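You operate a simulated robot arm through the tools that you are given. There is no shell and no other tool. Be economical: measure what you need, move in short steps, check, and stop when the job is done.

The job below is to be done with a simulated robot arm. You get a single attempt, and the scene is never put back.

TASK
Switch the heater chest off, turn it back to 40 and unlock both clamps.
Fine: switch off first; both lock knobs on FREE.

It is judged by the outcome, as a careful person would: the job done as asked, and still so three seconds after it is handed in. It fails if anything else is knocked over, pushed out of place, dropped, spilled or broken.

THE ROBOT
A 7-joint arm with a two-finger gripper, on a carriage that runs on a rail from [2, 1503] to [-1, -877] (x, y) and turns from 3.107 to 8.919 rad about z. Base frame: it is fixed where the carriage stands at the start and does not move with it; the origin is on the floor, on the carriage's upright axis, x ahead of it, y to its left, z up; the surface under the hand at the start is at about z = 800. Units: mm, rad, N and s.
Its first joint turns from -2.601 to 2.601 rad. Places, roughly: back clamp lever [800, -100, 900]; back lock knob [900, -200, 900]; chest dial [600, 500, 900]; chest switch [700, 500, 900]; front clamp lever [500, -100, 900]; front lock knob [600, -200, 900]. Payload 2.45 kg.
The tool frame sits at the grasp point between the pads (the TCP): z along the fingers, y along the line on which they close. The tips reach 26 mm beyond it. The gripper opens to 96 mm. The gripper's body begins 69 mm behind the TCP.
Orientation is that of the tool frame in the base frame, as a unit quaternion [x, y, z, w]. With the fingers straight down and closing along the base's y, the tool's x points along the base's -x, its y along +y and its z along -z.

THE INTERFACE
- The arm moves only by the tool send_rows. Its argument "increments" is a list of rows, each a list of 3 entries, a list of its own where there are three numbers: the shift along the tool's x, y, z in units of 100 mm (1.0 is 100 mm), then the turn, a rotation vector about the tool's x, y, z in units of 90 degrees (1.0 is 90 degrees), then the gripper command, from -1 (shut) to 1 (fully open), values between in proportion. In form: [[[dx, dy, dz], [rx, ry, rz], fingers], ...]. A call has 1 to 10 rows; each row is the pose to reach, as a shift and turn from the pose commanded when the call began, along the tool's axes at that moment. A call with a number of a shift or a turn outside -1 to 1 is refused whole. Rows are played at 5 a second. More than 50 mm and 0.15 rad between two rows, or a gripper value outside its range, and nothing of the call is played. A pose out of reach is approached as far as the arm can. The call stops where the force on the tool passes 40 N (or 10 N more than at its start, if that is more) or the arm is blocked; 0.2 s more then pass. Each finger halts on what it meets, pressing with about 38 N; the grip force reading is that of the motor and also rises with nothing between the fingers. The clock runs only during rows and for 0.2 s after the last one: add rows that repeat a pose to give the fingers time. The reply holds the time, the measured pose of the TCP, the force on the tool along the base axes, the opening and the grip force, in the units named above and with some noise, with the torque about the TCP (base axes, N m) and any sound that the robot's microphone picked up.
- Cameras (640 x 400 px; columns grow to the right, rows downward): "scene" is now at [42, 173.5, 1659.8]; the picture's right is [0.05, -1.00, 0.00], its down [-0.60, -0.03, -0.80] and it looks along [0.80, 0.04, -0.60] (base axes); focal length 294 px, centre (320, 200). "wrist" rides on the gripper at [82, 3, -98] in the tool frame; the picture's right is [-0.04, 1.00, 0.00], its down [-0.73, -0.03, -0.68] and it looks along [-0.68, -0.03, 0.73] (tool axes); focal length 256 px, centre (320, 200). There is no depth. A picture from a camera that has moved, and an enlarged one, comes with that camera's place and axes in the base frame and with its lens.
- camera(camera): a new picture of that camera. The clock stands still meanwhile.
- lift_body(by): slides the trunk up (or, below 0, down) by that many mm; the arm and the scene camera ride with it, the base frame stays. It gives what a move gives, with no picture.
- steer(legs): drives the robot by 1 to 6 legs, each [ahead, left, turn to the left] in mm, mm and rad, along the robot's own axes; the way and the turn of a leg run together, so that a leg with both is an arc; at most 1500 mm and 3.142 rad a leg. The arm and the cameras ride along, it lands a little off, and it stops where it bumps. It keeps to its track: a leg is cut to what the track allows. It gives what a move gives.
- turn_head(pan, tilt): turns the head with the scene camera to pan (to the left, within 2.705 rad either way) and tilt (down, from -0.506 to 1.204), counted from straight ahead of the robot. It gives what a move gives.
- zoom(camera, box): a new picture of the part [left, top, right, bottom] of that camera's present view, enlarged. The clock stands still meanwhile.
- finish_job(): hands the job in; it is judged then, once.

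Work in short steps. Places have to be worked out from the pictures, the camera data and where the tool is seen: move nearer, look again, correct. Check each grasp and each placing, and mend what went wrong. You have 120 turns and 90 pictures in all, those below and enlarged ones among them. Open the gripper and draw the arm clear of the work before you hand the job in, unless the task says otherwise; then end with one line.

The tools are called after "Request:" as name(argument=value, ...) on one line, values as JSON. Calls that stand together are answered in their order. send_rows: Moves the arm, as the interface text tells. Its arguments: {"type":"object","properties":{"increments":{"type":"array","items":{"type":"array"}}},"required":["increments"]} The other tools are called the same way: lift_body (by) slides the trunk up or down; steer (legs) drives the base; turn_head (pan, tilt) turns the head that bears the scene camera; camera (camera) takes a picture; zoom (camera, box) takes an enlarged picture of a part of a camera's view; finish_job () hands the job in.

At the start:

```text
t: 0.0
ee_pos: [898.4, 162.7, 1240.8]
ee_rot: [0.0, 1.0, 0.0, 0.0]
wrist_force: [-0.1, 0.5, 1.1]
torque: [0.02, 0.04, 0.01]
finger_gap: 95.6
grip_force: 0.0
trunk travel left (down, up): [-650.0, 60.0]
robot x, y, heading: [-1.9, -3.0, 0.002]
head pan, tilt: [0.049, 0.639]
```

scene: 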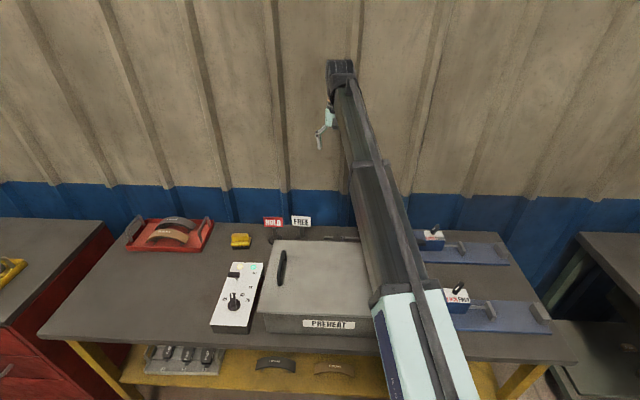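
wrist: 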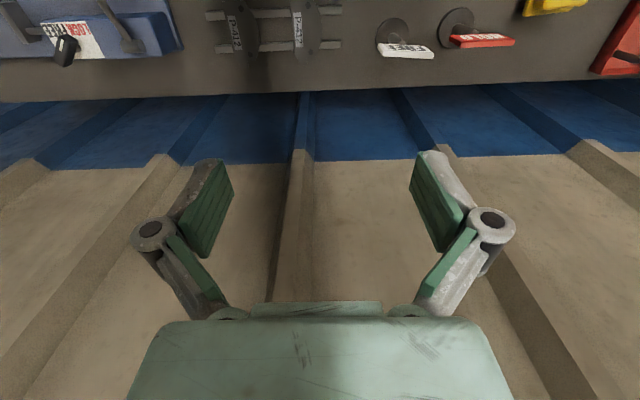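

I'll look closer at the control box and at both clamps.

Request:
zoom(camera="scene", box=[190, 240, 290, 340])

Request:
zoom(camera="scene", box=[390, 210, 550, 340])

Request:
zoom(camera="scene", box=[210, 200, 370, 300])

```text
4.00 times, centred on (240, 290) of scene
camera zoom: at [42.0, 173.5, 1659.8], right [0.05, -1.0, 0.0], down [-0.6, -0.03, -0.8], along [0.8, 0.04, -0.6], focal length 1175 px, centre (640, -160)
```

zoom: 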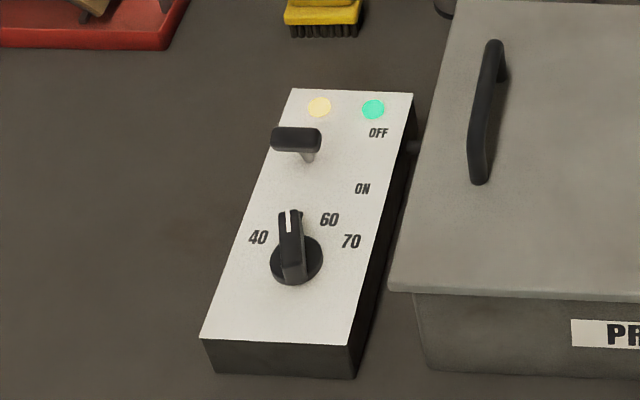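

```text
3.08 times, centred on (470, 275) of scene
camera zoom: at [42.0, 173.5, 1659.8], right [0.05, -1.0, 0.0], down [-0.6, -0.03, -0.8], along [0.8, 0.04, -0.6], focal length 904 px, centre (-142, -31)
```

zoom: 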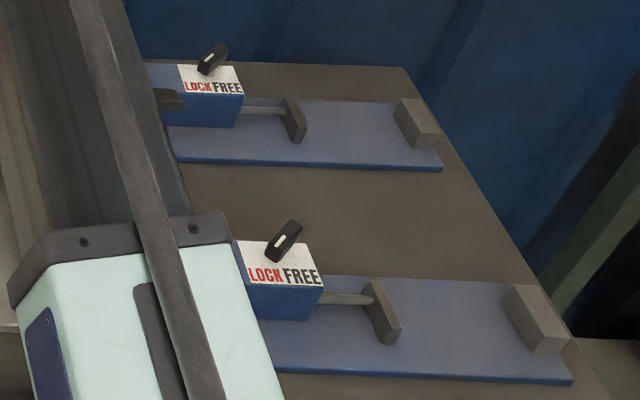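

```text
4.00 times, centred on (290, 250) of scene
camera zoom: at [42.0, 173.5, 1659.8], right [0.05, -1.0, 0.0], down [-0.6, -0.03, -0.8], along [0.8, 0.04, -0.6], focal length 1175 px, centre (440, 0)
```

zoom: 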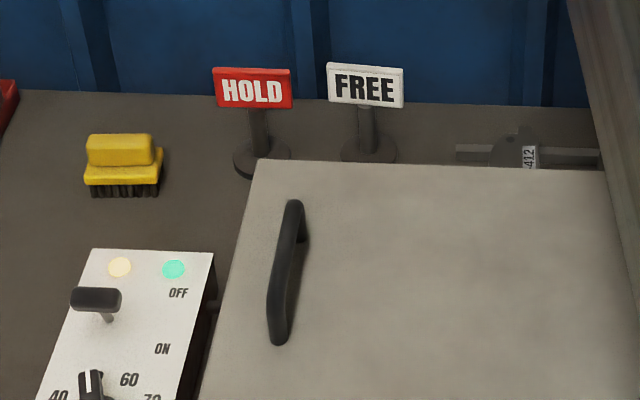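

The switch, dial and both lock knobs are visible. The dial is at about [545, 456] and the switch at about [644, 480], so I'll bring the wrist camera over the control box.

Request:
send_rows(increments=[[[0.25, 0.25, 0], [0, 0, 0], 1], [[0.5, 0.5, 0], [0, 0, 0], 1], [[0.75, 0.75, 0], [0, 0, 0], 1], [[1, 1, 0], [0, 0, 0], 1]])

Request:
send_rows(increments=[[[0.25, 0.25, 0], [0, 0, 0], 1], [[0.5, 0.5, 0], [0, 0, 0], 1], [[0.75, 0.75, 0], [0, 0, 0], 1], [[1, 1, 0], [0, 0, 0], 1]])

Request:
send_rows(increments=[[[0.25, 0.25, 0.2], [0, 0, 0], 1], [[0.5, 0.5, 0.4], [0, 0, 0], 1], [[0.75, 0.75, 0.6], [0, 0, 0], 1], [[1, 1, 0.8], [0, 0, 0], 1]])

Request:
camera(camera="wrist")

```text
t: 1.0
ee_pos: [798.3, 263.5, 1240.4]
ee_rot: [0.001, 1.0, 0.0, 0.0]
wrist_force: [0.2, 0.5, -0.6]
torque: [-0.01, -0.02, -0.01]
finger_gap: 96.2
grip_force: 0.1
trunk travel left (down, up): [-650.0, 60.0]
robot x, y, heading: [-0.7, 0.1, -0.003]
head pan, tilt: [0.049, 0.639]
```

```text
t: 2.0
ee_pos: [698.6, 365.0, 1240.3]
ee_rot: [-0.001, 1.0, 0.0, 0.0]
wrist_force: [0.4, 1.0, 0.2]
torque: [-0.01, -0.01, -0.01]
finger_gap: 96.2
grip_force: 0.1
trunk travel left (down, up): [-650.0, 60.0]
robot x, y, heading: [-1.6, 1.9, 0.0]
head pan, tilt: [0.049, 0.639]
```

```text
t: 3.0
ee_pos: [598.5, 463.5, 1158.9]
ee_rot: [0.0, 1.0, 0.0, 0.0]
wrist_force: [0.1, 0.5, 0.5]
torque: [0.03, -0.01, 0.02]
finger_gap: 95.9
grip_force: 0.0
trunk travel left (down, up): [-650.0, 60.0]
robot x, y, heading: [-2.4, -0.9, -0.001]
head pan, tilt: [0.049, 0.639]
```

```text
84 pictures are left
camera wrist: at [516.4, 466.9, 1258.4], right [0.04, 1.0, 0.0], down [0.73, -0.03, 0.68], along [0.68, -0.03, -0.73], focal length 256 px, centre (320, 200)
```

wrist: 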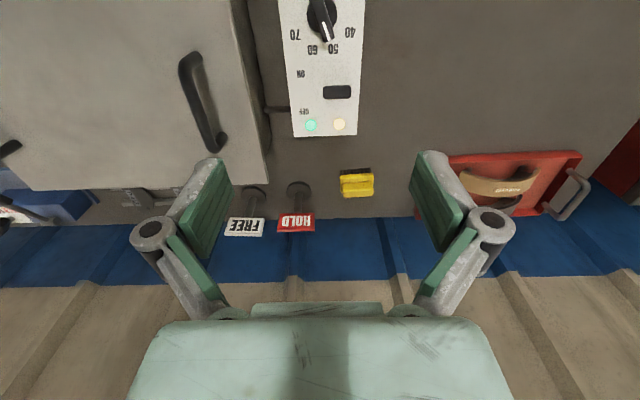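

The camera looks forward with the picture inverted. I'll zoom in on the panel.

Request:
zoom(camera="wrist", box=[240, 0, 400, 140])

```text
2.86 times, centred on (320, 70) of wrist
camera zoom: at [516.4, 466.9, 1258.4], right [0.04, 1.0, 0.0], down [0.73, -0.03, 0.68], along [0.68, -0.03, -0.73], focal length 731 px, centre (320, 571)
```

zoom: 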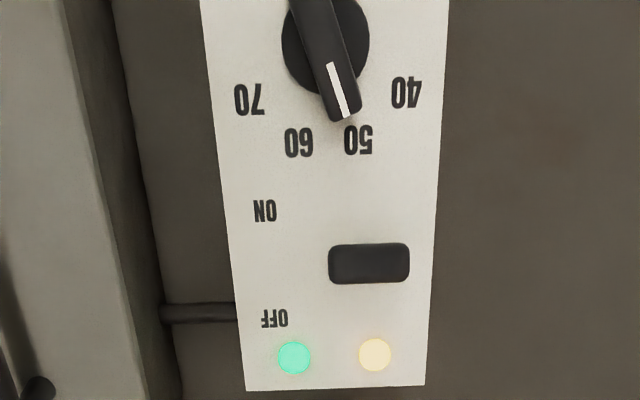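

The two views intersect. The switch bar is at about [651, 484, 891] and leans toward ON, since ON is at x≈637 and OFF at x≈695 with the panel at z≈851. The dial is at about [563, 465] and points at 50. I'll close the fingers and come down on the robot side of the switch.

Request:
send_rows(increments=[[[-0.04, 0.05, 0.3], [0, 0, 0], -1], [[-0.08, 0.1, 0.6], [0, 0, 0], -1], [[-0.12, 0.15, 0.8], [0, 0, 0], -1], [[-0.15, 0.2, 1.0], [0, 0, 0], -1]])

Request:
send_rows(increments=[[[0, 0, 0.3], [0, 0, 0], -1], [[0, 0, 0.6], [0, 0, 0], -1], [[0, 0, 0.9], [0, 0, 0], -1]])

Request:
camera(camera="wrist")

Request:
camera(camera="scene")

```text
t: 4.0
ee_pos: [612.8, 483.0, 1061.7]
ee_rot: [0.0, 1.0, 0.0, 0.001]
wrist_force: [0.3, 0.0, -0.2]
torque: [-0.01, 0.03, 0.02]
finger_gap: 0.3
grip_force: 28.5
trunk travel left (down, up): [-650.0, 60.0]
robot x, y, heading: [-2.5, -0.7, 0.003]
head pan, tilt: [0.049, 0.639]
```

```text
t: 4.8
ee_pos: [613.2, 483.8, 970.4]
ee_rot: [0.0, 1.0, 0.0, -0.001]
wrist_force: [-0.5, -1.4, -0.2]
torque: [-0.02, 0.02, 0.01]
finger_gap: 0.0
grip_force: 28.2
trunk travel left (down, up): [-650.0, 60.0]
robot x, y, heading: [1.7, 3.3, 0.0]
head pan, tilt: [0.049, 0.639]
```

```text
82 pictures are left
camera wrist: at [531.7, 486.1, 1068.4], right [0.04, 1.0, 0.0], down [0.73, -0.03, 0.68], along [0.68, -0.03, -0.73], focal length 256 px, centre (320, 200)
```

wrist: 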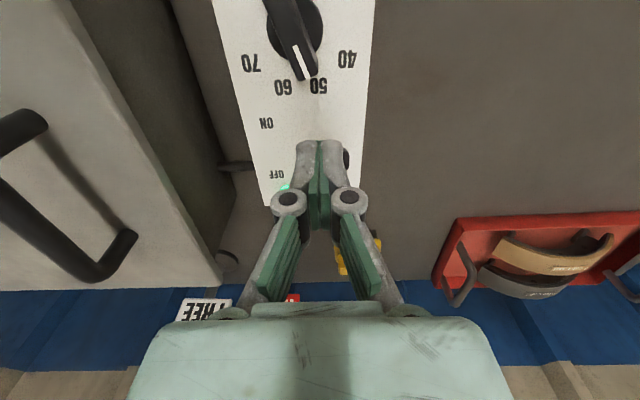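

```text
81 pictures are left
camera scene: at [42.0, 173.5, 1659.8], right [0.05, -1.0, 0.0], down [-0.6, -0.03, -0.8], along [0.8, 0.04, -0.6], focal length 294 px, centre (320, 200)
```

scene: 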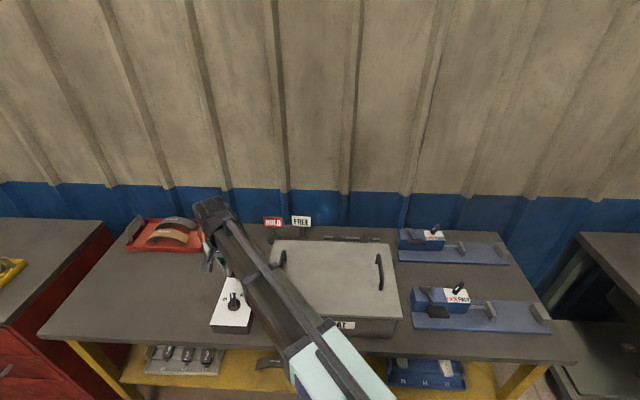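

The fingers are closed and aligned with the bar in y. There is clearance to the dial tip at x≈589 and to the bar's near face at x≈641, so I'll descend to TCP z≈900.

Request:
send_rows(increments=[[[-0.02, 0, 0.3], [0, 0, 0], -1], [[-0.02, 0, 0.55], [0, 0, 0], -1], [[-0.02, 0, 0.7], [0, 0, 0], -1]])

Request:
zoom(camera="wrist", box=[220, 0, 420, 200])

```text
t: 5.6
ee_pos: [616.1, 481.5, 902.0]
ee_rot: [0.001, 1.0, 0.0, 0.0]
wrist_force: [0.1, -0.3, -1.0]
torque: [-0.01, 0.0, 0.03]
finger_gap: 0.0
grip_force: 28.6
trunk travel left (down, up): [-650.0, 60.0]
robot x, y, heading: [2.9, -0.0, -0.003]
head pan, tilt: [0.049, 0.639]
```

```text
2.00 times, centred on (320, 100) of wrist
camera zoom: at [533.5, 485.8, 999.9], right [0.04, 1.0, 0.0], down [0.73, -0.03, 0.68], along [0.68, -0.03, -0.73], focal length 512 px, centre (320, 400)
```

zoom: 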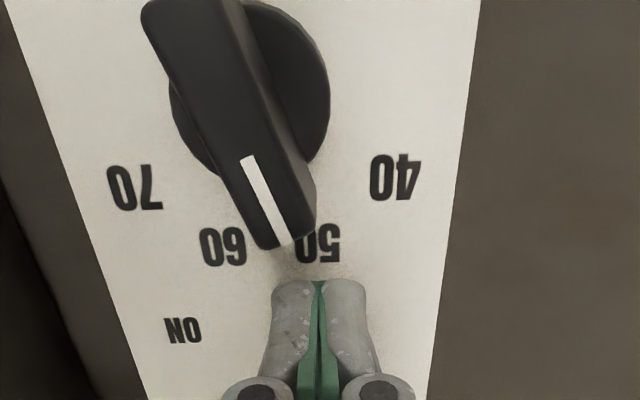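

Clear of the dial. Now I'll push the bar in +x, toward OFF, in small steps.

Request:
send_rows(increments=[[[-0.08, 0.02, 0], [0, 0, 0], -1], [[-0.16, 0.02, 0], [0, 0, 0], -1], [[-0.24, 0.02, 0], [0, 0, 0], -1], [[-0.3, 0.02, 0], [0, 0, 0], -1], [[-0.36, 0.02, 0], [0, 0, 0], -1], [[-0.42, 0.02, 0], [0, 0, 0], -1]])

```text
t: 7.0
ee_pos: [657.0, 486.0, 901.6]
ee_rot: [0.0, 1.0, 0.001, -0.001]
wrist_force: [1.1, 0.1, 0.2]
torque: [0.03, -0.01, -0.03]
finger_gap: 0.0
grip_force: 28.6
trunk travel left (down, up): [-650.0, 60.0]
robot x, y, heading: [-2.0, -0.2, 0.0]
head pan, tilt: [0.049, 0.639]
```

There was no resistance worth noting and the finger front is at about x=669. I'll back off, rise and look.

Request:
send_rows(increments=[[[0.3, 0, 0], [0, 0, 0], -1], [[0.3, 0, -0.5], [0, 0, 0], -1], [[0.6, 0, -1], [0, 0, 0], -1]])

Request:
zoom(camera="wrist", box=[220, 0, 420, 200])

Request:
zoom(camera="scene", box=[190, 240, 290, 340])

```text
refused: row 3 steps farther than a row can; nothing moved
```

```text
2.00 times, centred on (320, 100) of wrist
camera zoom: at [575.4, 489.6, 999.6], right [0.04, 1.0, 0.0], down [0.73, -0.03, 0.68], along [0.68, -0.03, -0.73], focal length 512 px, centre (320, 400)
```

zoom: 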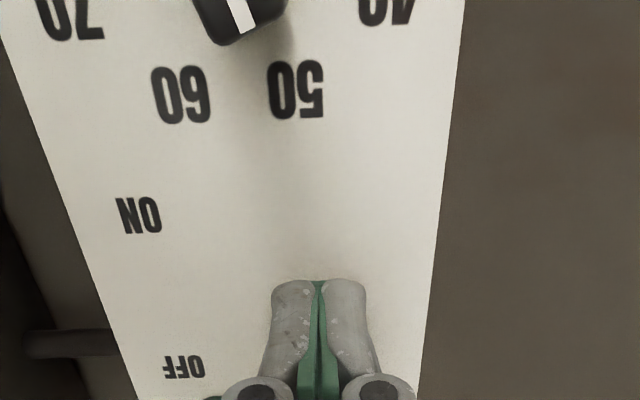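

```text
4.00 times, centred on (240, 290) of scene
camera zoom: at [42.0, 173.5, 1659.8], right [0.05, -1.0, 0.0], down [-0.6, -0.03, -0.8], along [0.8, 0.04, -0.6], focal length 1175 px, centre (640, -160)
```

zoom: 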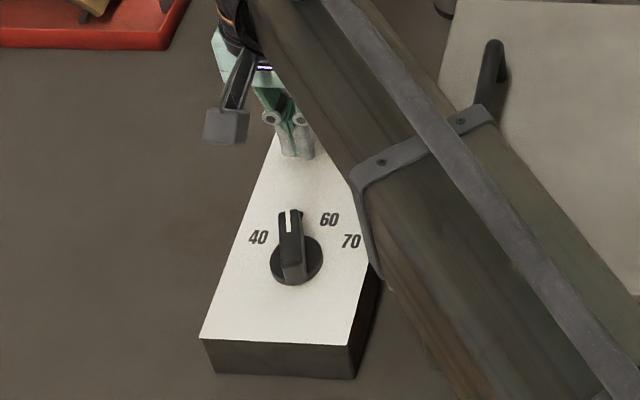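

I'll back off with shorter rows and then look at the switch.

Request:
send_rows(increments=[[[0.3, 0, 0], [0, 0, 0], -1], [[0.3, 0, -0.45], [0, 0, 0], -1], [[0.45, 0, -0.9], [0, 0, 0], -1], [[0.8, 0, -1], [0, 0, 0], -1]])

Request:
send_rows(increments=[[[0.1, 0, -0.45], [0, 0, 0], 0], [[0.2, 0, -0.7], [0, 0, 0], 0.5]])

Request:
zoom(camera="wrist", box=[220, 0, 420, 200])

```text
t: 8.0
ee_pos: [575.8, 486.1, 1002.1]
ee_rot: [-0.001, 1.0, -0.001, 0.0]
wrist_force: [0.7, -0.5, 0.1]
torque: [-0.02, 0.02, 0.0]
finger_gap: 0.0
grip_force: 28.9
trunk travel left (down, up): [-650.0, 60.0]
robot x, y, heading: [-0.2, -1.0, -0.0]
head pan, tilt: [0.049, 0.639]
```

```text
t: 8.6
ee_pos: [556.1, 484.3, 1071.5]
ee_rot: [0.0, 1.0, 0.0, 0.001]
wrist_force: [-1.1, 0.6, -0.3]
torque: [-0.01, -0.03, 0.0]
finger_gap: 71.9
grip_force: 0.0
trunk travel left (down, up): [-650.0, 60.0]
robot x, y, heading: [-2.0, 0.5, 0.005]
head pan, tilt: [0.049, 0.639]
```

```text
2.00 times, centred on (320, 100) of wrist
camera zoom: at [474.3, 488.7, 1169.1], right [0.04, 1.0, 0.0], down [0.73, -0.03, 0.68], along [0.68, -0.03, -0.73], focal length 512 px, centre (320, 400)
```

zoom: 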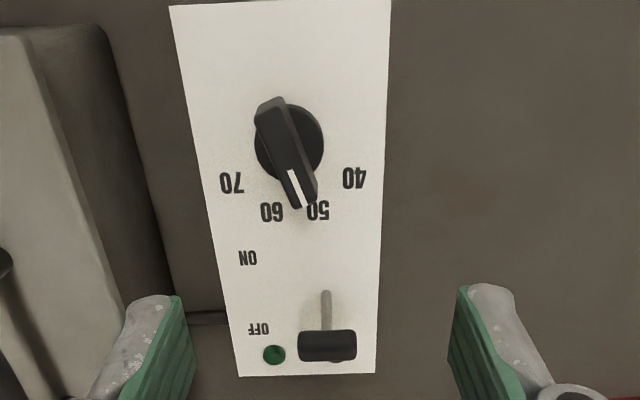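

The switch is now at OFF and the green lamp is dark. The dial centre is at about [565, 467], with the blade about 17° from +x toward +y and its top at z≈877. I'll align the gripper above it, rotated 18°.

Request:
send_rows(increments=[[[-0.03, -0.06, 0.25], [0, 0, -0.05], 0], [[-0.06, -0.12, 0.5], [0, 0, -0.1], 0], [[-0.08, -0.17, 0.75], [0, 0, -0.15], 0], [[-0.09, -0.17, 1.0], [0, 0, -0.2], 0]])

Request:
camera(camera="wrist")

```text
t: 9.6
ee_pos: [566.6, 468.8, 971.6]
ee_rot: [-0.157, 0.988, 0.0, 0.001]
wrist_force: [-0.7, 0.4, 0.3]
torque: [0.01, 0.02, -0.01]
finger_gap: 48.3
grip_force: 0.1
trunk travel left (down, up): [-650.0, 60.0]
robot x, y, heading: [0.9, 3.0, 0.001]
head pan, tilt: [0.049, 0.639]
```

```text
76 pictures are left
camera wrist: at [487.7, 447.1, 1069.9], right [-0.27, 0.96, 0.0], down [0.71, 0.2, 0.68], along [0.65, 0.18, -0.73], focal length 256 px, centre (320, 200)
```

wrist: 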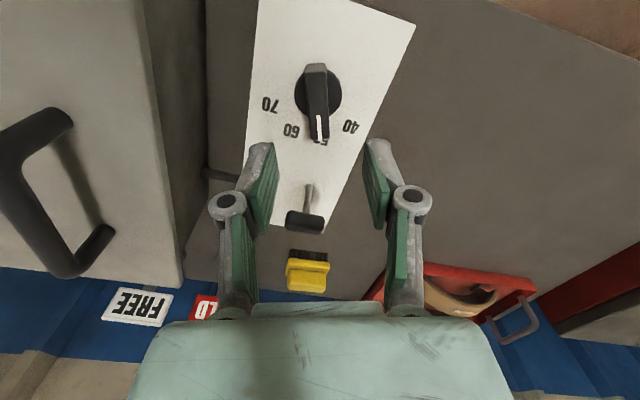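

The blade is centred and aligned between the fingers. I'll descend around it to TCP z≈890.

Request:
send_rows(increments=[[[0, 0, 0.3], [0, 0, 0], 0], [[0, 0, 0.55], [0, 0, 0], 0], [[0, 0, 0.7], [0, 0, 0], 0], [[0, 0, 0.8], [0, 0, 0], 0]])

Request:
zoom(camera="wrist", box=[220, 40, 420, 240])

```text
t: 10.6
ee_pos: [566.5, 468.9, 891.3]
ee_rot: [-0.156, 0.988, 0.0, 0.0]
wrist_force: [0.5, -0.2, 0.2]
torque: [0.02, 0.03, 0.0]
finger_gap: 47.9
grip_force: 0.1
trunk travel left (down, up): [-650.0, 60.0]
robot x, y, heading: [-0.3, -3.1, 0.004]
head pan, tilt: [0.049, 0.639]
```

```text
2.00 times, centred on (320, 140) of wrist
camera zoom: at [487.7, 447.2, 989.6], right [-0.27, 0.96, 0.0], down [0.71, 0.2, 0.68], along [0.65, 0.18, -0.73], focal length 512 px, centre (320, 320)
```

zoom: 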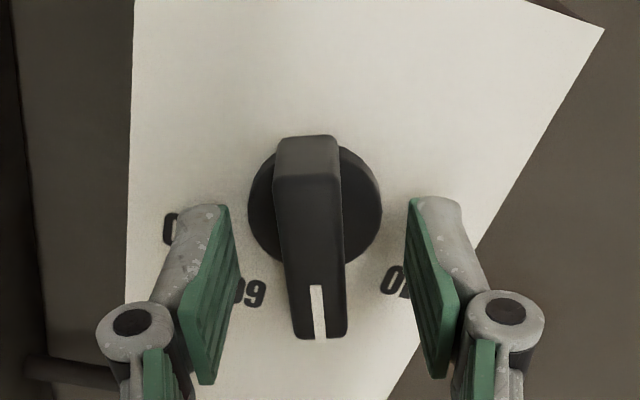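

The fingers straddle the blade near its centre, so I'll close the grip.

Request:
send_rows(increments=[[[0, 0, 0], [0, 0, 0], -0.4], [[0, 0, 0], [0, 0, 0], -0.8], [[0, 0, 0], [0, 0, 0], -0.8]])

Request:
zoom(camera="wrist", box=[220, 40, 420, 240])

```text
t: 11.4
ee_pos: [567.1, 467.0, 890.8]
ee_rot: [-0.157, 0.988, 0.0, 0.001]
wrist_force: [1.0, -7.9, -3.2]
torque: [-0.19, -0.18, 0.06]
finger_gap: 15.9
grip_force: 41.9
trunk travel left (down, up): [-650.0, 60.0]
robot x, y, heading: [-0.0, -0.3, -0.002]
head pan, tilt: [0.049, 0.639]
```

```text
2.00 times, centred on (320, 140) of wrist
camera zoom: at [488.0, 446.0, 989.7], right [-0.27, 0.96, 0.0], down [0.71, 0.2, 0.68], along [0.65, 0.18, -0.73], focal length 512 px, centre (320, 320)
```

zoom: 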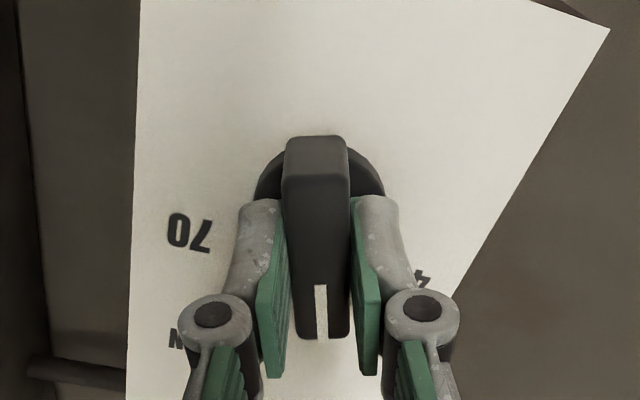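

Gripped on the blade with a 15.9 mm gap. I'll turn it 36° counter-clockwise seen from above, toward 40, in small steps.

Request:
send_rows(increments=[[[0, -0.02, 0], [0, 0, -0.06], -0.8], [[0, -0.02, 0], [0, 0, -0.12], -0.8], [[0, -0.02, 0], [0, 0, -0.18], -0.8], [[0, -0.02, 0], [0, 0, -0.24], -0.8], [[0, -0.02, 0], [0, 0, -0.3], -0.8], [[0, -0.02, 0], [0, 0, -0.36], -0.8], [[0, -0.02, 0], [0, 0, -0.4], -0.8], [[0, -0.02, 0], [0, 0, -0.4], -0.8]])

Request:
zoom(camera="wrist", box=[220, 40, 420, 240])

```text
t: 13.2
ee_pos: [566.5, 470.3, 890.9]
ee_rot: [-0.455, 0.891, 0.0, 0.001]
wrist_force: [-1.7, 10.7, 12.4]
torque: [-0.39, 0.58, 0.01]
finger_gap: 15.7
grip_force: 42.0
trunk travel left (down, up): [-650.0, 60.0]
robot x, y, heading: [-0.5, -0.2, -0.001]
head pan, tilt: [0.049, 0.639]
```

```text
2.00 times, centred on (320, 140) of wrist
camera zoom: at [515.4, 404.3, 989.6], right [-0.79, 0.62, 0.0], down [0.45, 0.58, 0.68], along [0.42, 0.53, -0.73], focal length 512 px, centre (320, 320)
```

zoom: 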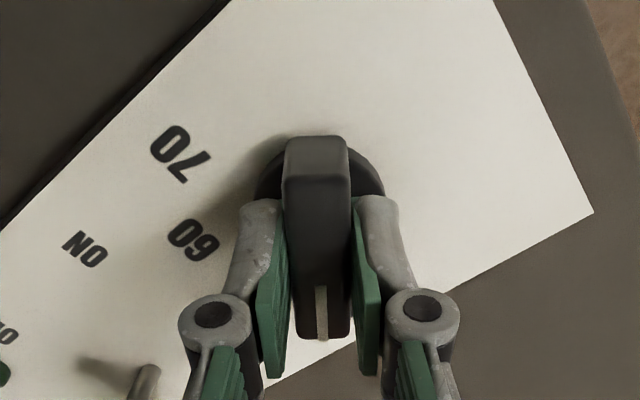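

The knob turned with the tool to 54°. I'll release it gently, rise and check.

Request:
send_rows(increments=[[[0, 0, 0], [0, 0, 0], -0.3], [[0, 0, 0], [0, 0, 0], 0], [[0, 0, -0.4], [0, 0, 0], 0], [[0, 0, -0.8], [0, 0, 0], 0], [[0, 0, -1.0], [0, 0, 0], 0]])

Request:
send_rows(increments=[[[0, 0, -0.2], [0, 0, 0.09], 0], [[0, 0, -0.4], [0, 0, 0.18], 0], [[0, 0, -0.6], [0, 0, 0.27], 0], [[0, 0, -0.8], [0, 0, 0.36], 0], [[0, 0, -1.0], [0, 0, 0.45], 0], [[0, 0, -1.0], [0, 0, 0.53], 0], [[0, 0, -1.0], [0, 0, 0.6], 0]])

Request:
zoom(camera="wrist", box=[220, 0, 420, 200])

```text
t: 14.4
ee_pos: [567.3, 465.9, 992.0]
ee_rot: [-0.454, 0.891, 0.0, 0.0]
wrist_force: [0.3, 0.4, 0.7]
torque: [0.01, -0.03, 0.0]
finger_gap: 48.0
grip_force: 0.1
trunk travel left (down, up): [-650.0, 60.0]
robot x, y, heading: [4.0, 1.3, 0.004]
head pan, tilt: [0.049, 0.639]
```

```text
t: 16.0
ee_pos: [567.4, 468.0, 1090.7]
ee_rot: [0.001, 1.0, 0.0, 0.0]
wrist_force: [-0.3, 0.2, -0.4]
torque: [0.03, 0.01, 0.03]
finger_gap: 47.8
grip_force: 0.1
trunk travel left (down, up): [-650.0, 60.0]
robot x, y, heading: [0.9, 0.3, -0.003]
head pan, tilt: [0.049, 0.639]
```

```text
2.00 times, centred on (320, 100) of wrist
camera zoom: at [485.5, 470.6, 1189.4], right [0.04, 1.0, 0.0], down [0.73, -0.03, 0.68], along [0.68, -0.03, -0.73], focal length 512 px, centre (320, 400)
```

zoom: 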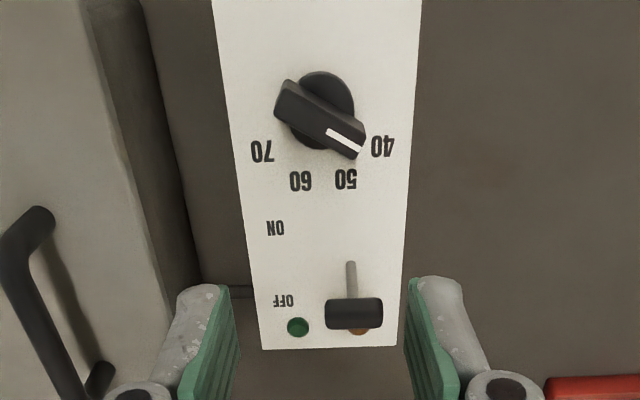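

The pointer looks to be near 40. I'll check it with a tighter zoom from both cameras.

Request:
zoom(camera="wrist", box=[280, 15, 370, 105])

Request:
zoom(camera="scene", box=[205, 265, 265, 325])

```text
4.44 times, centred on (325, 60) of wrist
camera zoom: at [485.5, 470.6, 1189.4], right [0.04, 1.0, 0.0], down [0.73, -0.03, 0.68], along [0.68, -0.03, -0.73], focal length 1138 px, centre (298, 822)
```

zoom: 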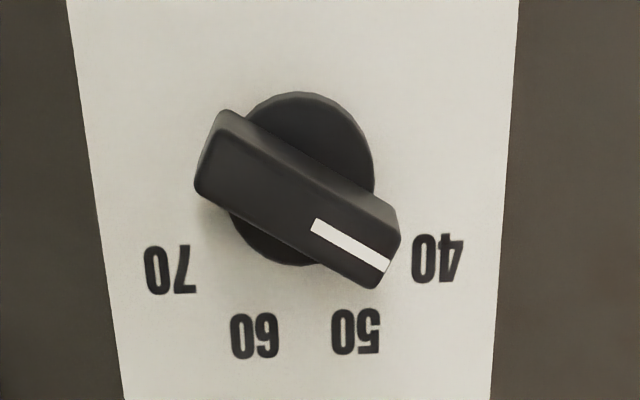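

```text
6.67 times, centred on (235, 295) of scene
camera zoom: at [42.1, 173.5, 1659.8], right [0.05, -1.0, 0.0], down [-0.6, -0.03, -0.8], along [0.8, 0.04, -0.6], focal length 1958 px, centre (887, -433)
```

zoom: 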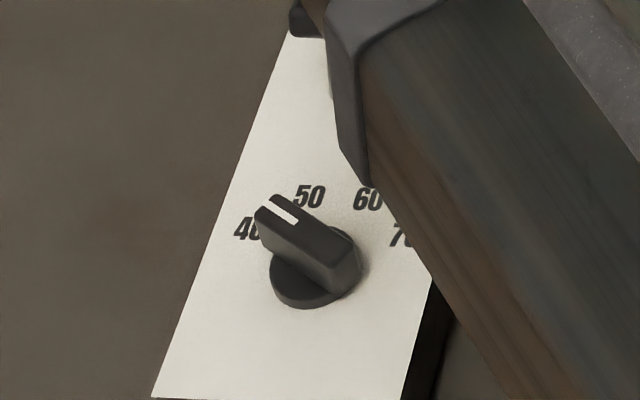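

The labels fit at ±20° and ±60° from +x, so 40 is at 60°. The pointer measures about 55–60°, while I turned it to 54°. I'll come back over it rotated exactly 60° and use the fingers as a reference.

Request:
send_rows(increments=[[[0, 0, 0.2], [0, 0, -0.09], 0], [[0, 0, 0.4], [0, 0, -0.18], 0], [[0, 0, 0.6], [0, 0, -0.27], 0], [[0, 0, 0.8], [0, 0, -0.36], 0], [[0, 0, 1.0], [0, 0, -0.45], 0], [[0, 0, 1.0], [0, 0, -0.53], 0], [[0, 0, 1.0], [0, 0, -0.6], 0], [[0, 0, 1.0], [0, 0, -0.667], 0]])

Request:
send_rows(increments=[[[0, 0, 0.4], [0, 0, 0], 0], [[0, 0, 0.7], [0, 0, 0], 0], [[0, 0, 1.0], [0, 0, 0], 0]])

Request:
zoom(camera="wrist", box=[220, 40, 420, 240])

```text
t: 17.8
ee_pos: [565.4, 466.2, 991.7]
ee_rot: [-0.501, 0.865, 0.0, 0.0]
wrist_force: [-0.4, -0.1, -0.3]
torque: [0.04, -0.01, -0.02]
finger_gap: 48.1
grip_force: 0.1
trunk travel left (down, up): [-650.0, 60.0]
robot x, y, heading: [2.8, -0.9, -0.001]
head pan, tilt: [0.049, 0.639]
```

```text
t: 18.6
ee_pos: [567.5, 467.1, 890.4]
ee_rot: [-0.5, 0.866, 0.001, 0.0]
wrist_force: [-0.3, 0.0, -0.1]
torque: [-0.02, -0.02, 0.0]
finger_gap: 48.1
grip_force: 0.1
trunk travel left (down, up): [-650.0, 60.0]
robot x, y, heading: [1.0, 0.3, -0.001]
head pan, tilt: [0.049, 0.639]
```

```text
2.00 times, centred on (320, 140) of wrist
camera zoom: at [523.4, 398.6, 988.5], right [-0.85, 0.53, 0.0], down [0.39, 0.62, 0.68], along [0.36, 0.57, -0.73], focal length 512 px, centre (320, 320)
```

zoom: 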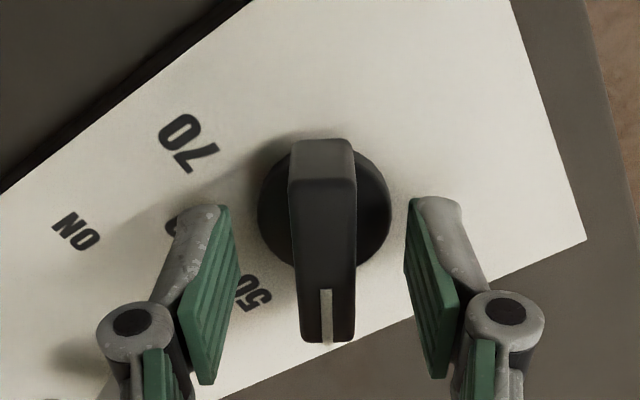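

The blade is aligned with the tool at 60°, so the dial clicked onto 40. I'll retreat upward and move toward the clamps.

Request:
send_rows(increments=[[[0, 0, -0.4], [0, 0, 0], 0], [[0, 0, -0.7], [0, 0, 0], 0], [[0, 0, -1.0], [0, 0, 0], 0]])

Request:
send_rows(increments=[[[0, 0, -0.2], [0, 0, 0.09], 0], [[0, 0, -0.4], [0, 0, 0.18], 0], [[0, 0, -0.6], [0, 0, 0.27], 0], [[0, 0, -0.8], [0, 0, 0.36], 0], [[0, 0, -1.0], [0, 0, 0.45], 0], [[0, 0, -1.0], [0, 0, 0.53], 0], [[0, 0, -1.0], [0, 0, 0.6], 0], [[0, 0, -1.0], [0, 0, 0.667], 0]])

Request:
send_rows(increments=[[[0, -0.4, -0.2], [0, 0, 0], 0], [[0, -0.8, -0.4], [0, 0, 0], 0], [[0, -1, -0.6], [0, 0, 0], 0]])

Request:
zoom(camera="scene", box=[390, 210, 550, 340])

```text
t: 19.4
ee_pos: [564.1, 468.8, 989.9]
ee_rot: [-0.5, 0.866, 0.0, 0.0]
wrist_force: [-0.4, -0.4, 0.4]
torque: [0.0, -0.02, -0.02]
finger_gap: 48.0
grip_force: 0.1
trunk travel left (down, up): [-650.0, 60.0]
robot x, y, heading: [-0.4, -1.5, 0.001]
head pan, tilt: [0.049, 0.639]
```

```text
t: 21.2
ee_pos: [567.5, 467.4, 1089.5]
ee_rot: [0.001, 1.0, 0.0, 0.001]
wrist_force: [-0.7, -0.5, -0.4]
torque: [-0.02, -0.02, -0.01]
finger_gap: 47.9
grip_force: 0.0
trunk travel left (down, up): [-650.0, 60.0]
robot x, y, heading: [-1.3, 0.0, -0.003]
head pan, tilt: [0.049, 0.639]
```

```text
t: 22.0
ee_pos: [565.9, 366.2, 1149.7]
ee_rot: [0.0, 1.0, 0.0, 0.0]
wrist_force: [0.8, -0.7, -0.2]
torque: [-0.04, -0.03, -0.01]
finger_gap: 48.0
grip_force: 0.0
trunk travel left (down, up): [-650.0, 60.0]
robot x, y, heading: [0.1, 3.1, -0.003]
head pan, tilt: [0.049, 0.639]
```

```text
3.08 times, centred on (470, 275) of scene
camera zoom: at [42.0, 173.4, 1659.8], right [0.05, -1.0, 0.0], down [-0.6, -0.03, -0.8], along [0.8, 0.04, -0.6], focal length 904 px, centre (-142, -31)
```

zoom: 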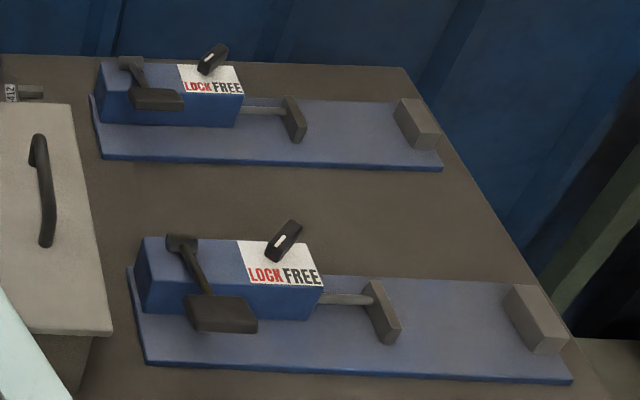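

The dial and switch are done. The front lock knob is at about [636, -230] and the back one at about [907, -231]. I'll slide the carriage 590 mm to the right so the arm faces them at a safe height.

Request:
steer(legs=[[0, -590, 0]])

Request:
camera(camera="wrist")

Request:
camera(camera="scene")

```text
t: 25.4
ee_pos: [568.4, -228.4, 1150.0]
ee_rot: [0.002, 1.0, 0.0, 0.0]
wrist_force: [0.1, -0.1, -0.1]
torque: [-0.04, 0.02, 0.01]
finger_gap: 48.0
grip_force: 0.1
trunk travel left (down, up): [-650.0, 60.0]
robot x, y, heading: [-0.2, -593.6, -0.0]
head pan, tilt: [0.049, 0.639]
```

```text
67 pictures are left
camera wrist: at [485.1, -224.9, 1248.4], right [0.04, 1.0, 0.0], down [0.73, -0.03, 0.68], along [0.68, -0.03, -0.73], focal length 256 px, centre (320, 200)
```

wrist: 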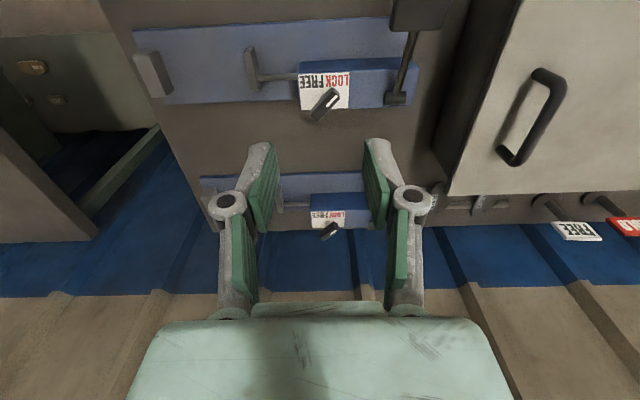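

```text
66 pictures are left
camera scene: at [42.0, -419.4, 1659.8], right [0.05, -1.0, 0.0], down [-0.6, -0.03, -0.8], along [0.8, 0.04, -0.6], focal length 294 px, centre (320, 200)
```

scene: 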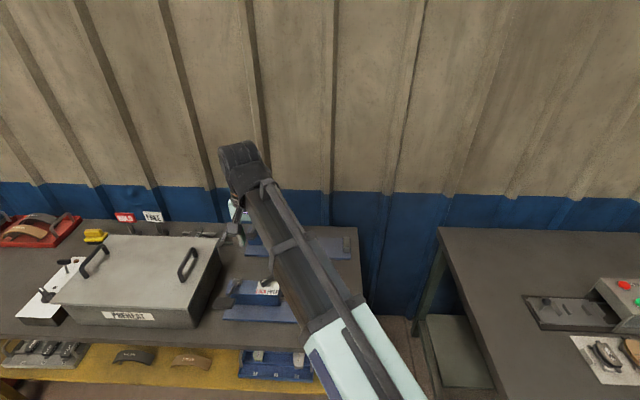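

Request:
zoom(camera="wrist", box=[270, 40, 390, 140])

Request:
zoom(camera="wrist", box=[290, 190, 370, 250])

```text
4.00 times, centred on (330, 90) of wrist
camera zoom: at [485.1, -224.9, 1248.4], right [0.04, 1.0, 0.0], down [0.73, -0.03, 0.68], along [0.68, -0.03, -0.73], focal length 1024 px, centre (280, 640)
```

zoom: 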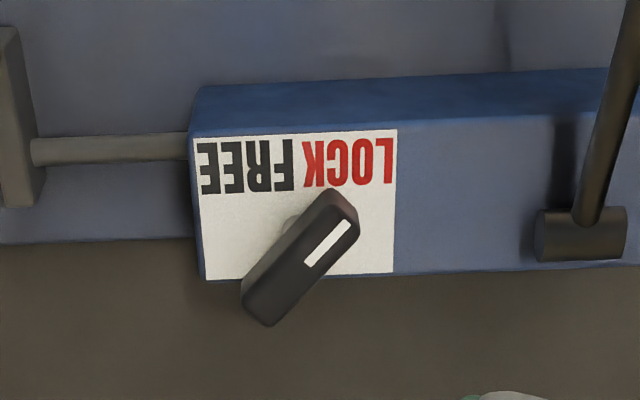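

```text
6.67 times, centred on (330, 220) of wrist
camera zoom: at [485.1, -224.9, 1248.4], right [0.04, 1.0, 0.0], down [0.73, -0.03, 0.68], along [0.68, -0.03, -0.73], focal length 1707 px, centre (253, 67)
```

zoom: 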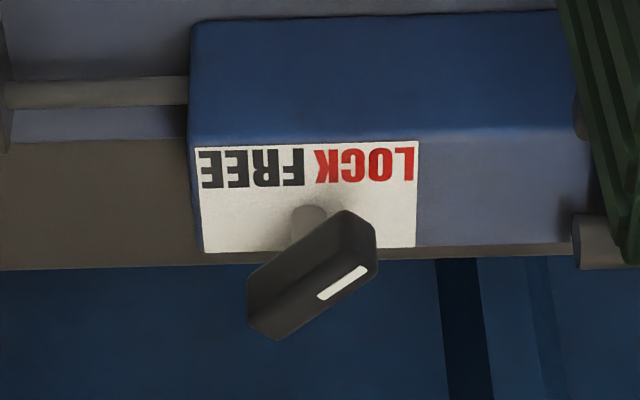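

The front knob pivot is at about [631, -226], with its top at z≈896 and the plate at z≈866. The pointer is about 50° from -x toward +y, on LOCK, and FREE is the mirror direction. I'll move over it with the fingers turned across the blade.

Request:
send_rows(increments=[[[-0.1, 0, 0.15], [0, 0, 0.08], 0], [[-0.2, 0, 0.3], [0, 0, 0.16], 0], [[-0.3, 0, 0.45], [0, 0, 0.24], 0], [[-0.4, 0.01, 0.6], [0, 0, 0.32], 0], [[-0.5, 0.01, 0.75], [0, 0, 0.4], 0], [[-0.6, 0.02, 0.9], [0, 0, 0.48], 0], [[-0.626, 0.02, 1.0], [0, 0, 0.55], 0]])

Request:
send_rows(increments=[[[0, 0, 0.4], [0, 0, 0], 0], [[0, 0, 0.7], [0, 0, 0], 0]])

Request:
camera(camera="wrist")

```text
t: 27.0
ee_pos: [629.3, -227.8, 1050.1]
ee_rot: [0.421, 0.907, -0.001, 0.001]
wrist_force: [0.7, -0.3, -0.2]
torque: [0.02, 0.02, 0.02]
finger_gap: 48.0
grip_force: 0.0
trunk travel left (down, up): [-650.0, 60.0]
robot x, y, heading: [-1.0, -593.7, -0.006]
head pan, tilt: [0.049, 0.639]
```

```text
t: 27.6
ee_pos: [628.4, -227.3, 978.9]
ee_rot: [0.421, 0.907, 0.0, 0.0]
wrist_force: [0.5, -0.9, 0.3]
torque: [0.0, 0.02, 0.02]
finger_gap: 48.1
grip_force: 0.1
trunk travel left (down, up): [-650.0, 60.0]
robot x, y, heading: [-1.1, -595.0, -0.011]
head pan, tilt: [0.049, 0.639]
```

```text
63 pictures are left
camera wrist: at [577.6, -162.6, 1077.2], right [0.79, 0.62, 0.0], down [0.45, -0.58, 0.68], along [0.42, -0.54, -0.73], focal length 256 px, centre (320, 200)
```

wrist: 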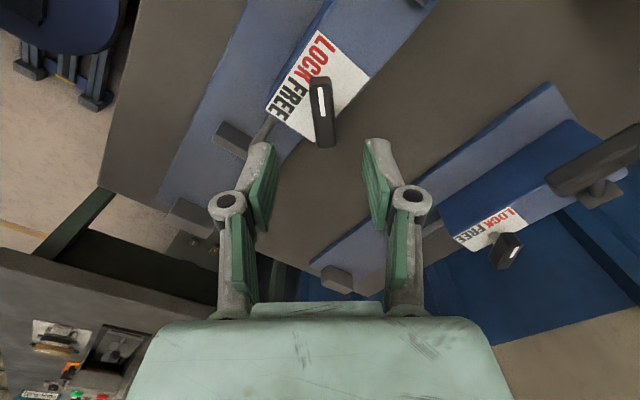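

The blade is about 1.6 mm off laterally and 4° off in angle, so the pointer sits at about 45°. I'll correct both and descend to TCP z≈903.

Request:
send_rows(increments=[[[0, 0.015, 0.3], [0, 0, -0.045], 0], [[0, 0.015, 0.5], [0, 0, -0.045], 0], [[0, 0.015, 0.65], [0, 0, -0.045], 0], [[0, 0.015, 0.76], [0, 0, -0.045], 0]])

Request:
zoom(camera="wrist", box=[220, 40, 420, 240])

```text
t: 28.6
ee_pos: [630.8, -225.8, 902.4]
ee_rot: [0.388, 0.922, 0.0, 0.0]
wrist_force: [-0.6, -0.5, 0.4]
torque: [0.01, -0.02, 0.0]
finger_gap: 47.9
grip_force: 0.0
trunk travel left (down, up): [-650.0, 60.0]
robot x, y, heading: [3.7, -592.5, -0.003]
head pan, tilt: [0.049, 0.639]
```

```text
2.00 times, centred on (320, 140) of wrist
camera zoom: at [575.3, -164.8, 1001.1], right [0.74, 0.67, 0.0], down [0.49, -0.55, 0.68], along [0.46, -0.5, -0.73], focal length 512 px, centre (320, 320)
```

zoom: 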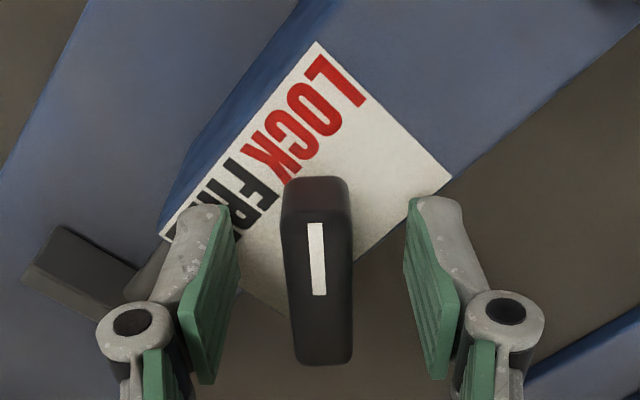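

Well centred. I'll close on the blade.

Request:
send_rows(increments=[[[0, 0, 0], [0, 0, 0], -0.4], [[0, 0, 0], [0, 0, 0], -0.8], [[0, 0, 0], [0, 0, 0], -0.8]])

Request:
zoom(camera="wrist", box=[220, 40, 420, 240])

```text
t: 29.4
ee_pos: [630.8, -225.6, 902.2]
ee_rot: [0.387, 0.922, 0.001, -0.001]
wrist_force: [1.5, 2.2, 1.2]
torque: [-0.05, -0.11, 0.52]
finger_gap: 15.2
grip_force: 41.8
trunk travel left (down, up): [-650.0, 60.0]
robot x, y, heading: [1.0, -593.6, -0.003]
head pan, tilt: [0.049, 0.639]
```

```text
2.00 times, centred on (320, 140) of wrist
camera zoom: at [575.4, -164.7, 1001.3], right [0.74, 0.67, 0.0], down [0.49, -0.54, 0.68], along [0.46, -0.5, -0.73], focal length 512 px, centre (320, 320)
```

zoom: 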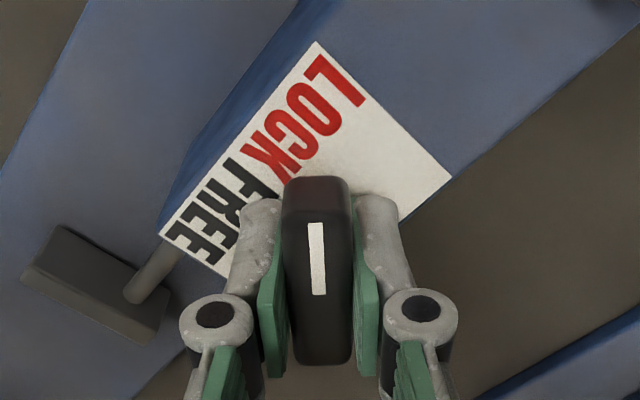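

Gripped at 15.2 mm. I'll turn it counter-clockwise seen from above, toward FREE, about 85° first.

Request:
send_rows(increments=[[[0, 0, 0], [0, 0, -0.094], -0.8], [[0, 0, 0], [0, 0, -0.188], -0.8], [[0, 0, 0], [0, 0, -0.282], -0.8], [[0, 0, 0], [0, 0, -0.376], -0.8], [[0, 0, 0], [0, 0, -0.47], -0.8], [[0, 0, 0], [0, 0, -0.564], -0.8], [[0, 0, 0], [0, 0, -0.658], -0.8], [[0, 0, 0], [0, 0, -0.752], -0.8], [[0, 0, 0], [0, 0, -0.846], -0.8], [[0, 0, 0], [0, 0, -0.94], -0.8]])

Request:
zoom(camera="wrist", box=[220, 40, 420, 240])

```text
t: 31.6
ee_pos: [630.9, -224.5, 903.3]
ee_rot: [-0.334, 0.943, 0.0, -0.002]
wrist_force: [-7.2, 10.3, -19.2]
torque: [0.21, 0.11, 0.0]
finger_gap: 15.1
grip_force: 41.1
trunk travel left (down, up): [-650.0, 60.0]
robot x, y, heading: [0.0, -589.4, -0.004]
head pan, tilt: [0.049, 0.639]
```

```text
2.00 times, centred on (320, 140) of wrist
camera zoom: at [565.1, -272.9, 1001.5], right [-0.6, 0.8, 0.0], down [0.59, 0.44, 0.68], along [0.54, 0.41, -0.74], focal length 512 px, centre (320, 320)
```

zoom: 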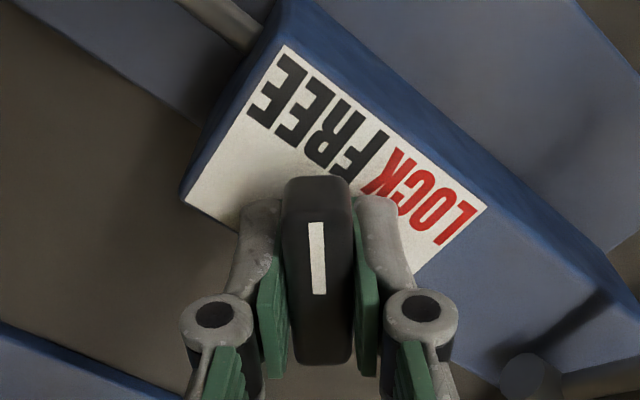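

The knob follows, now at 39° past -x on the FREE side. I'll add 6° to reach 45°.

Request:
send_rows(increments=[[[0, 0, 0], [0, 0, -0.04], -0.8], [[0, 0, 0], [0, 0, -0.075], -0.8], [[0, 0, 0], [0, 0, -0.075], -0.8]])

Request:
send_rows(increments=[[[0, 0, 0], [0, 0, 0], -0.3], [[0, 0, 0], [0, 0, 0], 0], [[0, 0, 0], [0, 0, 0], 0]])

Request:
zoom(camera="wrist", box=[220, 40, 420, 240])

```text
t: 32.4
ee_pos: [629.5, -224.2, 903.4]
ee_rot: [-0.388, 0.922, 0.0, -0.001]
wrist_force: [-8.9, 13.6, -16.0]
torque: [-0.01, 0.33, -0.72]
finger_gap: 15.4
grip_force: 41.4
trunk travel left (down, up): [-650.0, 60.0]
robot x, y, heading: [-0.6, -586.6, -0.005]
head pan, tilt: [0.049, 0.639]
```

```text
t: 33.2
ee_pos: [630.8, -226.7, 904.4]
ee_rot: [-0.388, 0.922, 0.0, 0.001]
wrist_force: [-0.2, -0.1, 0.3]
torque: [0.01, -0.02, 0.0]
finger_gap: 48.0
grip_force: 0.1
trunk travel left (down, up): [-650.0, 60.0]
robot x, y, heading: [-1.0, -589.2, -0.003]
head pan, tilt: [0.049, 0.639]
```

```text
2.00 times, centred on (320, 140) of wrist
camera zoom: at [571.1, -281.9, 1002.3], right [-0.69, 0.73, 0.0], down [0.53, 0.5, 0.68], along [0.49, 0.47, -0.73], focal length 512 px, centre (320, 320)
```

zoom: 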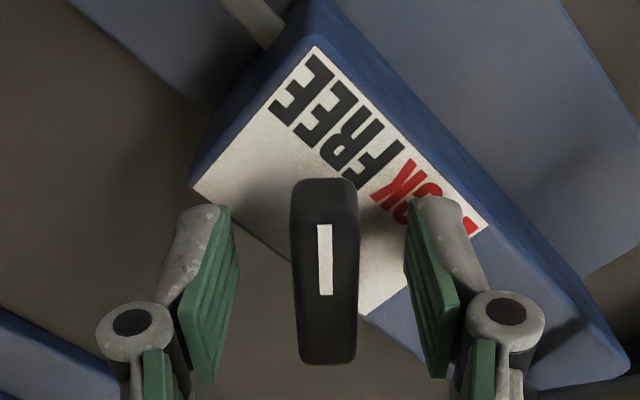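

Released. The blade sits at 45° on FREE, and the torque showed the stop there. I'll rise, unrotate and shift the carriage for reach to the back knob at about [902, -226].

Request:
send_rows(increments=[[[0, 0, -0.4], [0, 0, 0], 0], [[0, 0, -0.8], [0, 0, 0], 0], [[0, 0, -1], [0, 0, 0], 0]])

Request:
send_rows(increments=[[[0, 0, -0.25], [0, 0, 0.09], 0], [[0, 0, -0.5], [0, 0, 0.18], 0], [[0, 0, -0.75], [0, 0, 0.27], 0], [[0, 0, -1], [0, 0, 0.36], 0], [[0, 0, -1], [0, 0, 0.45], 0], [[0, 0, -1], [0, 0, 0.507], 0]])

Request:
steer(legs=[[0, 190, 0]])

Request:
camera(camera="wrist")

```text
t: 34.0
ee_pos: [630.3, -224.4, 1003.0]
ee_rot: [-0.388, 0.922, 0.0, 0.0]
wrist_force: [-0.2, -0.4, 0.5]
torque: [0.0, 0.0, -0.01]
finger_gap: 48.1
grip_force: 0.1
trunk travel left (down, up): [-650.0, 60.0]
robot x, y, heading: [-1.6, -590.5, -0.003]
head pan, tilt: [0.049, 0.639]
```

```text
t: 35.4
ee_pos: [631.5, -227.1, 1103.1]
ee_rot: [0.0, 1.0, -0.001, 0.0]
wrist_force: [-0.1, 0.3, -0.2]
torque: [-0.01, -0.02, 0.04]
finger_gap: 47.9
grip_force: 0.0
trunk travel left (down, up): [-650.0, 60.0]
robot x, y, heading: [2.0, -594.0, -0.003]
head pan, tilt: [0.049, 0.639]
```

```text
t: 36.9
ee_pos: [631.1, -38.2, 1102.6]
ee_rot: [0.0, 1.0, 0.001, 0.0]
wrist_force: [-0.3, 0.4, -0.6]
torque: [-0.01, -0.01, 0.05]
finger_gap: 47.9
grip_force: 0.1
trunk travel left (down, up): [-650.0, 60.0]
robot x, y, heading: [-0.0, -406.7, -0.001]
head pan, tilt: [0.049, 0.639]
```

```text
58 pictures are left
camera wrist: at [549.1, -34.5, 1201.3], right [0.04, 1.0, 0.0], down [0.73, -0.03, 0.68], along [0.68, -0.03, -0.73], focal length 256 px, centre (320, 200)
```

wrist: 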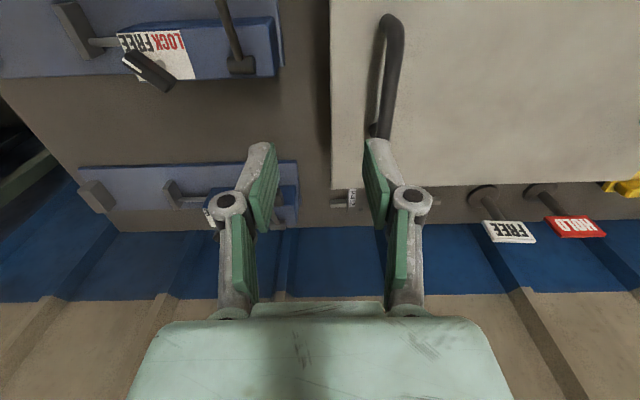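

The front knob reads FREE. I'll move the arm toward a point above the back knob.

Request:
send_rows(increments=[[[-0.3, -0.3, 0], [0, 0, 0], 0], [[-0.6, -0.6, 0], [0, 0, 0], 0], [[-0.9, -0.94, 0], [0, 0, 0], 0]])

Request:
send_rows(increments=[[[-0.3, -0.3, 0], [0, 0, 0.08], 0], [[-0.6, -0.6, 0], [0, 0, 0.16], 0], [[-0.9, -0.94, 0], [0, 0, 0.24], 0], [[-0.9, -0.94, 0], [0, 0, 0.33], 0], [[-0.9, -0.94, 0], [0, 0, 0.42], 0], [[-0.9, -0.94, 0], [0, 0, 0.5], 0]])

Request:
camera(camera="wrist")

```text
t: 37.7
ee_pos: [720.5, -133.2, 1103.3]
ee_rot: [0.0, 1.0, 0.0, -0.001]
wrist_force: [-0.3, -0.2, -0.1]
torque: [0.0, -0.02, -0.01]
finger_gap: 48.3
grip_force: 0.0
trunk travel left (down, up): [-650.0, 60.0]
robot x, y, heading: [0.0, -408.3, -0.002]
head pan, tilt: [0.049, 0.639]
```

```text
t: 39.1
ee_pos: [811.3, -226.5, 1103.0]
ee_rot: [0.384, 0.923, -0.001, 0.0]
wrist_force: [0.1, -0.2, 0.1]
torque: [-0.02, 0.0, 0.03]
finger_gap: 48.1
grip_force: 0.1
trunk travel left (down, up): [-650.0, 60.0]
robot x, y, heading: [-2.2, -406.2, -0.006]
head pan, tilt: [0.049, 0.639]
```

```text
57 pictures are left
camera wrist: at [755.9, -165.4, 1201.6], right [0.74, 0.68, 0.0], down [0.5, -0.54, 0.68], along [0.46, -0.5, -0.73], focal length 256 px, centre (320, 200)
```

wrist: 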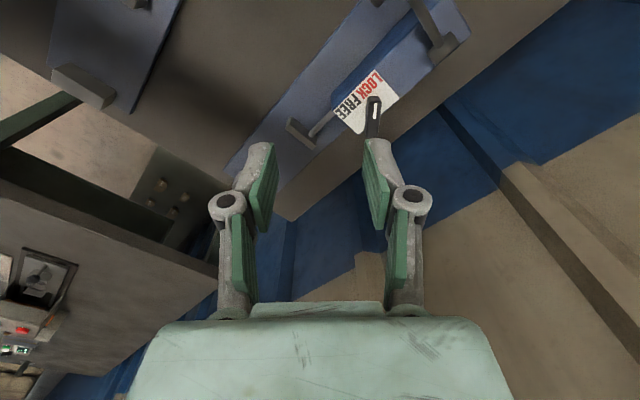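

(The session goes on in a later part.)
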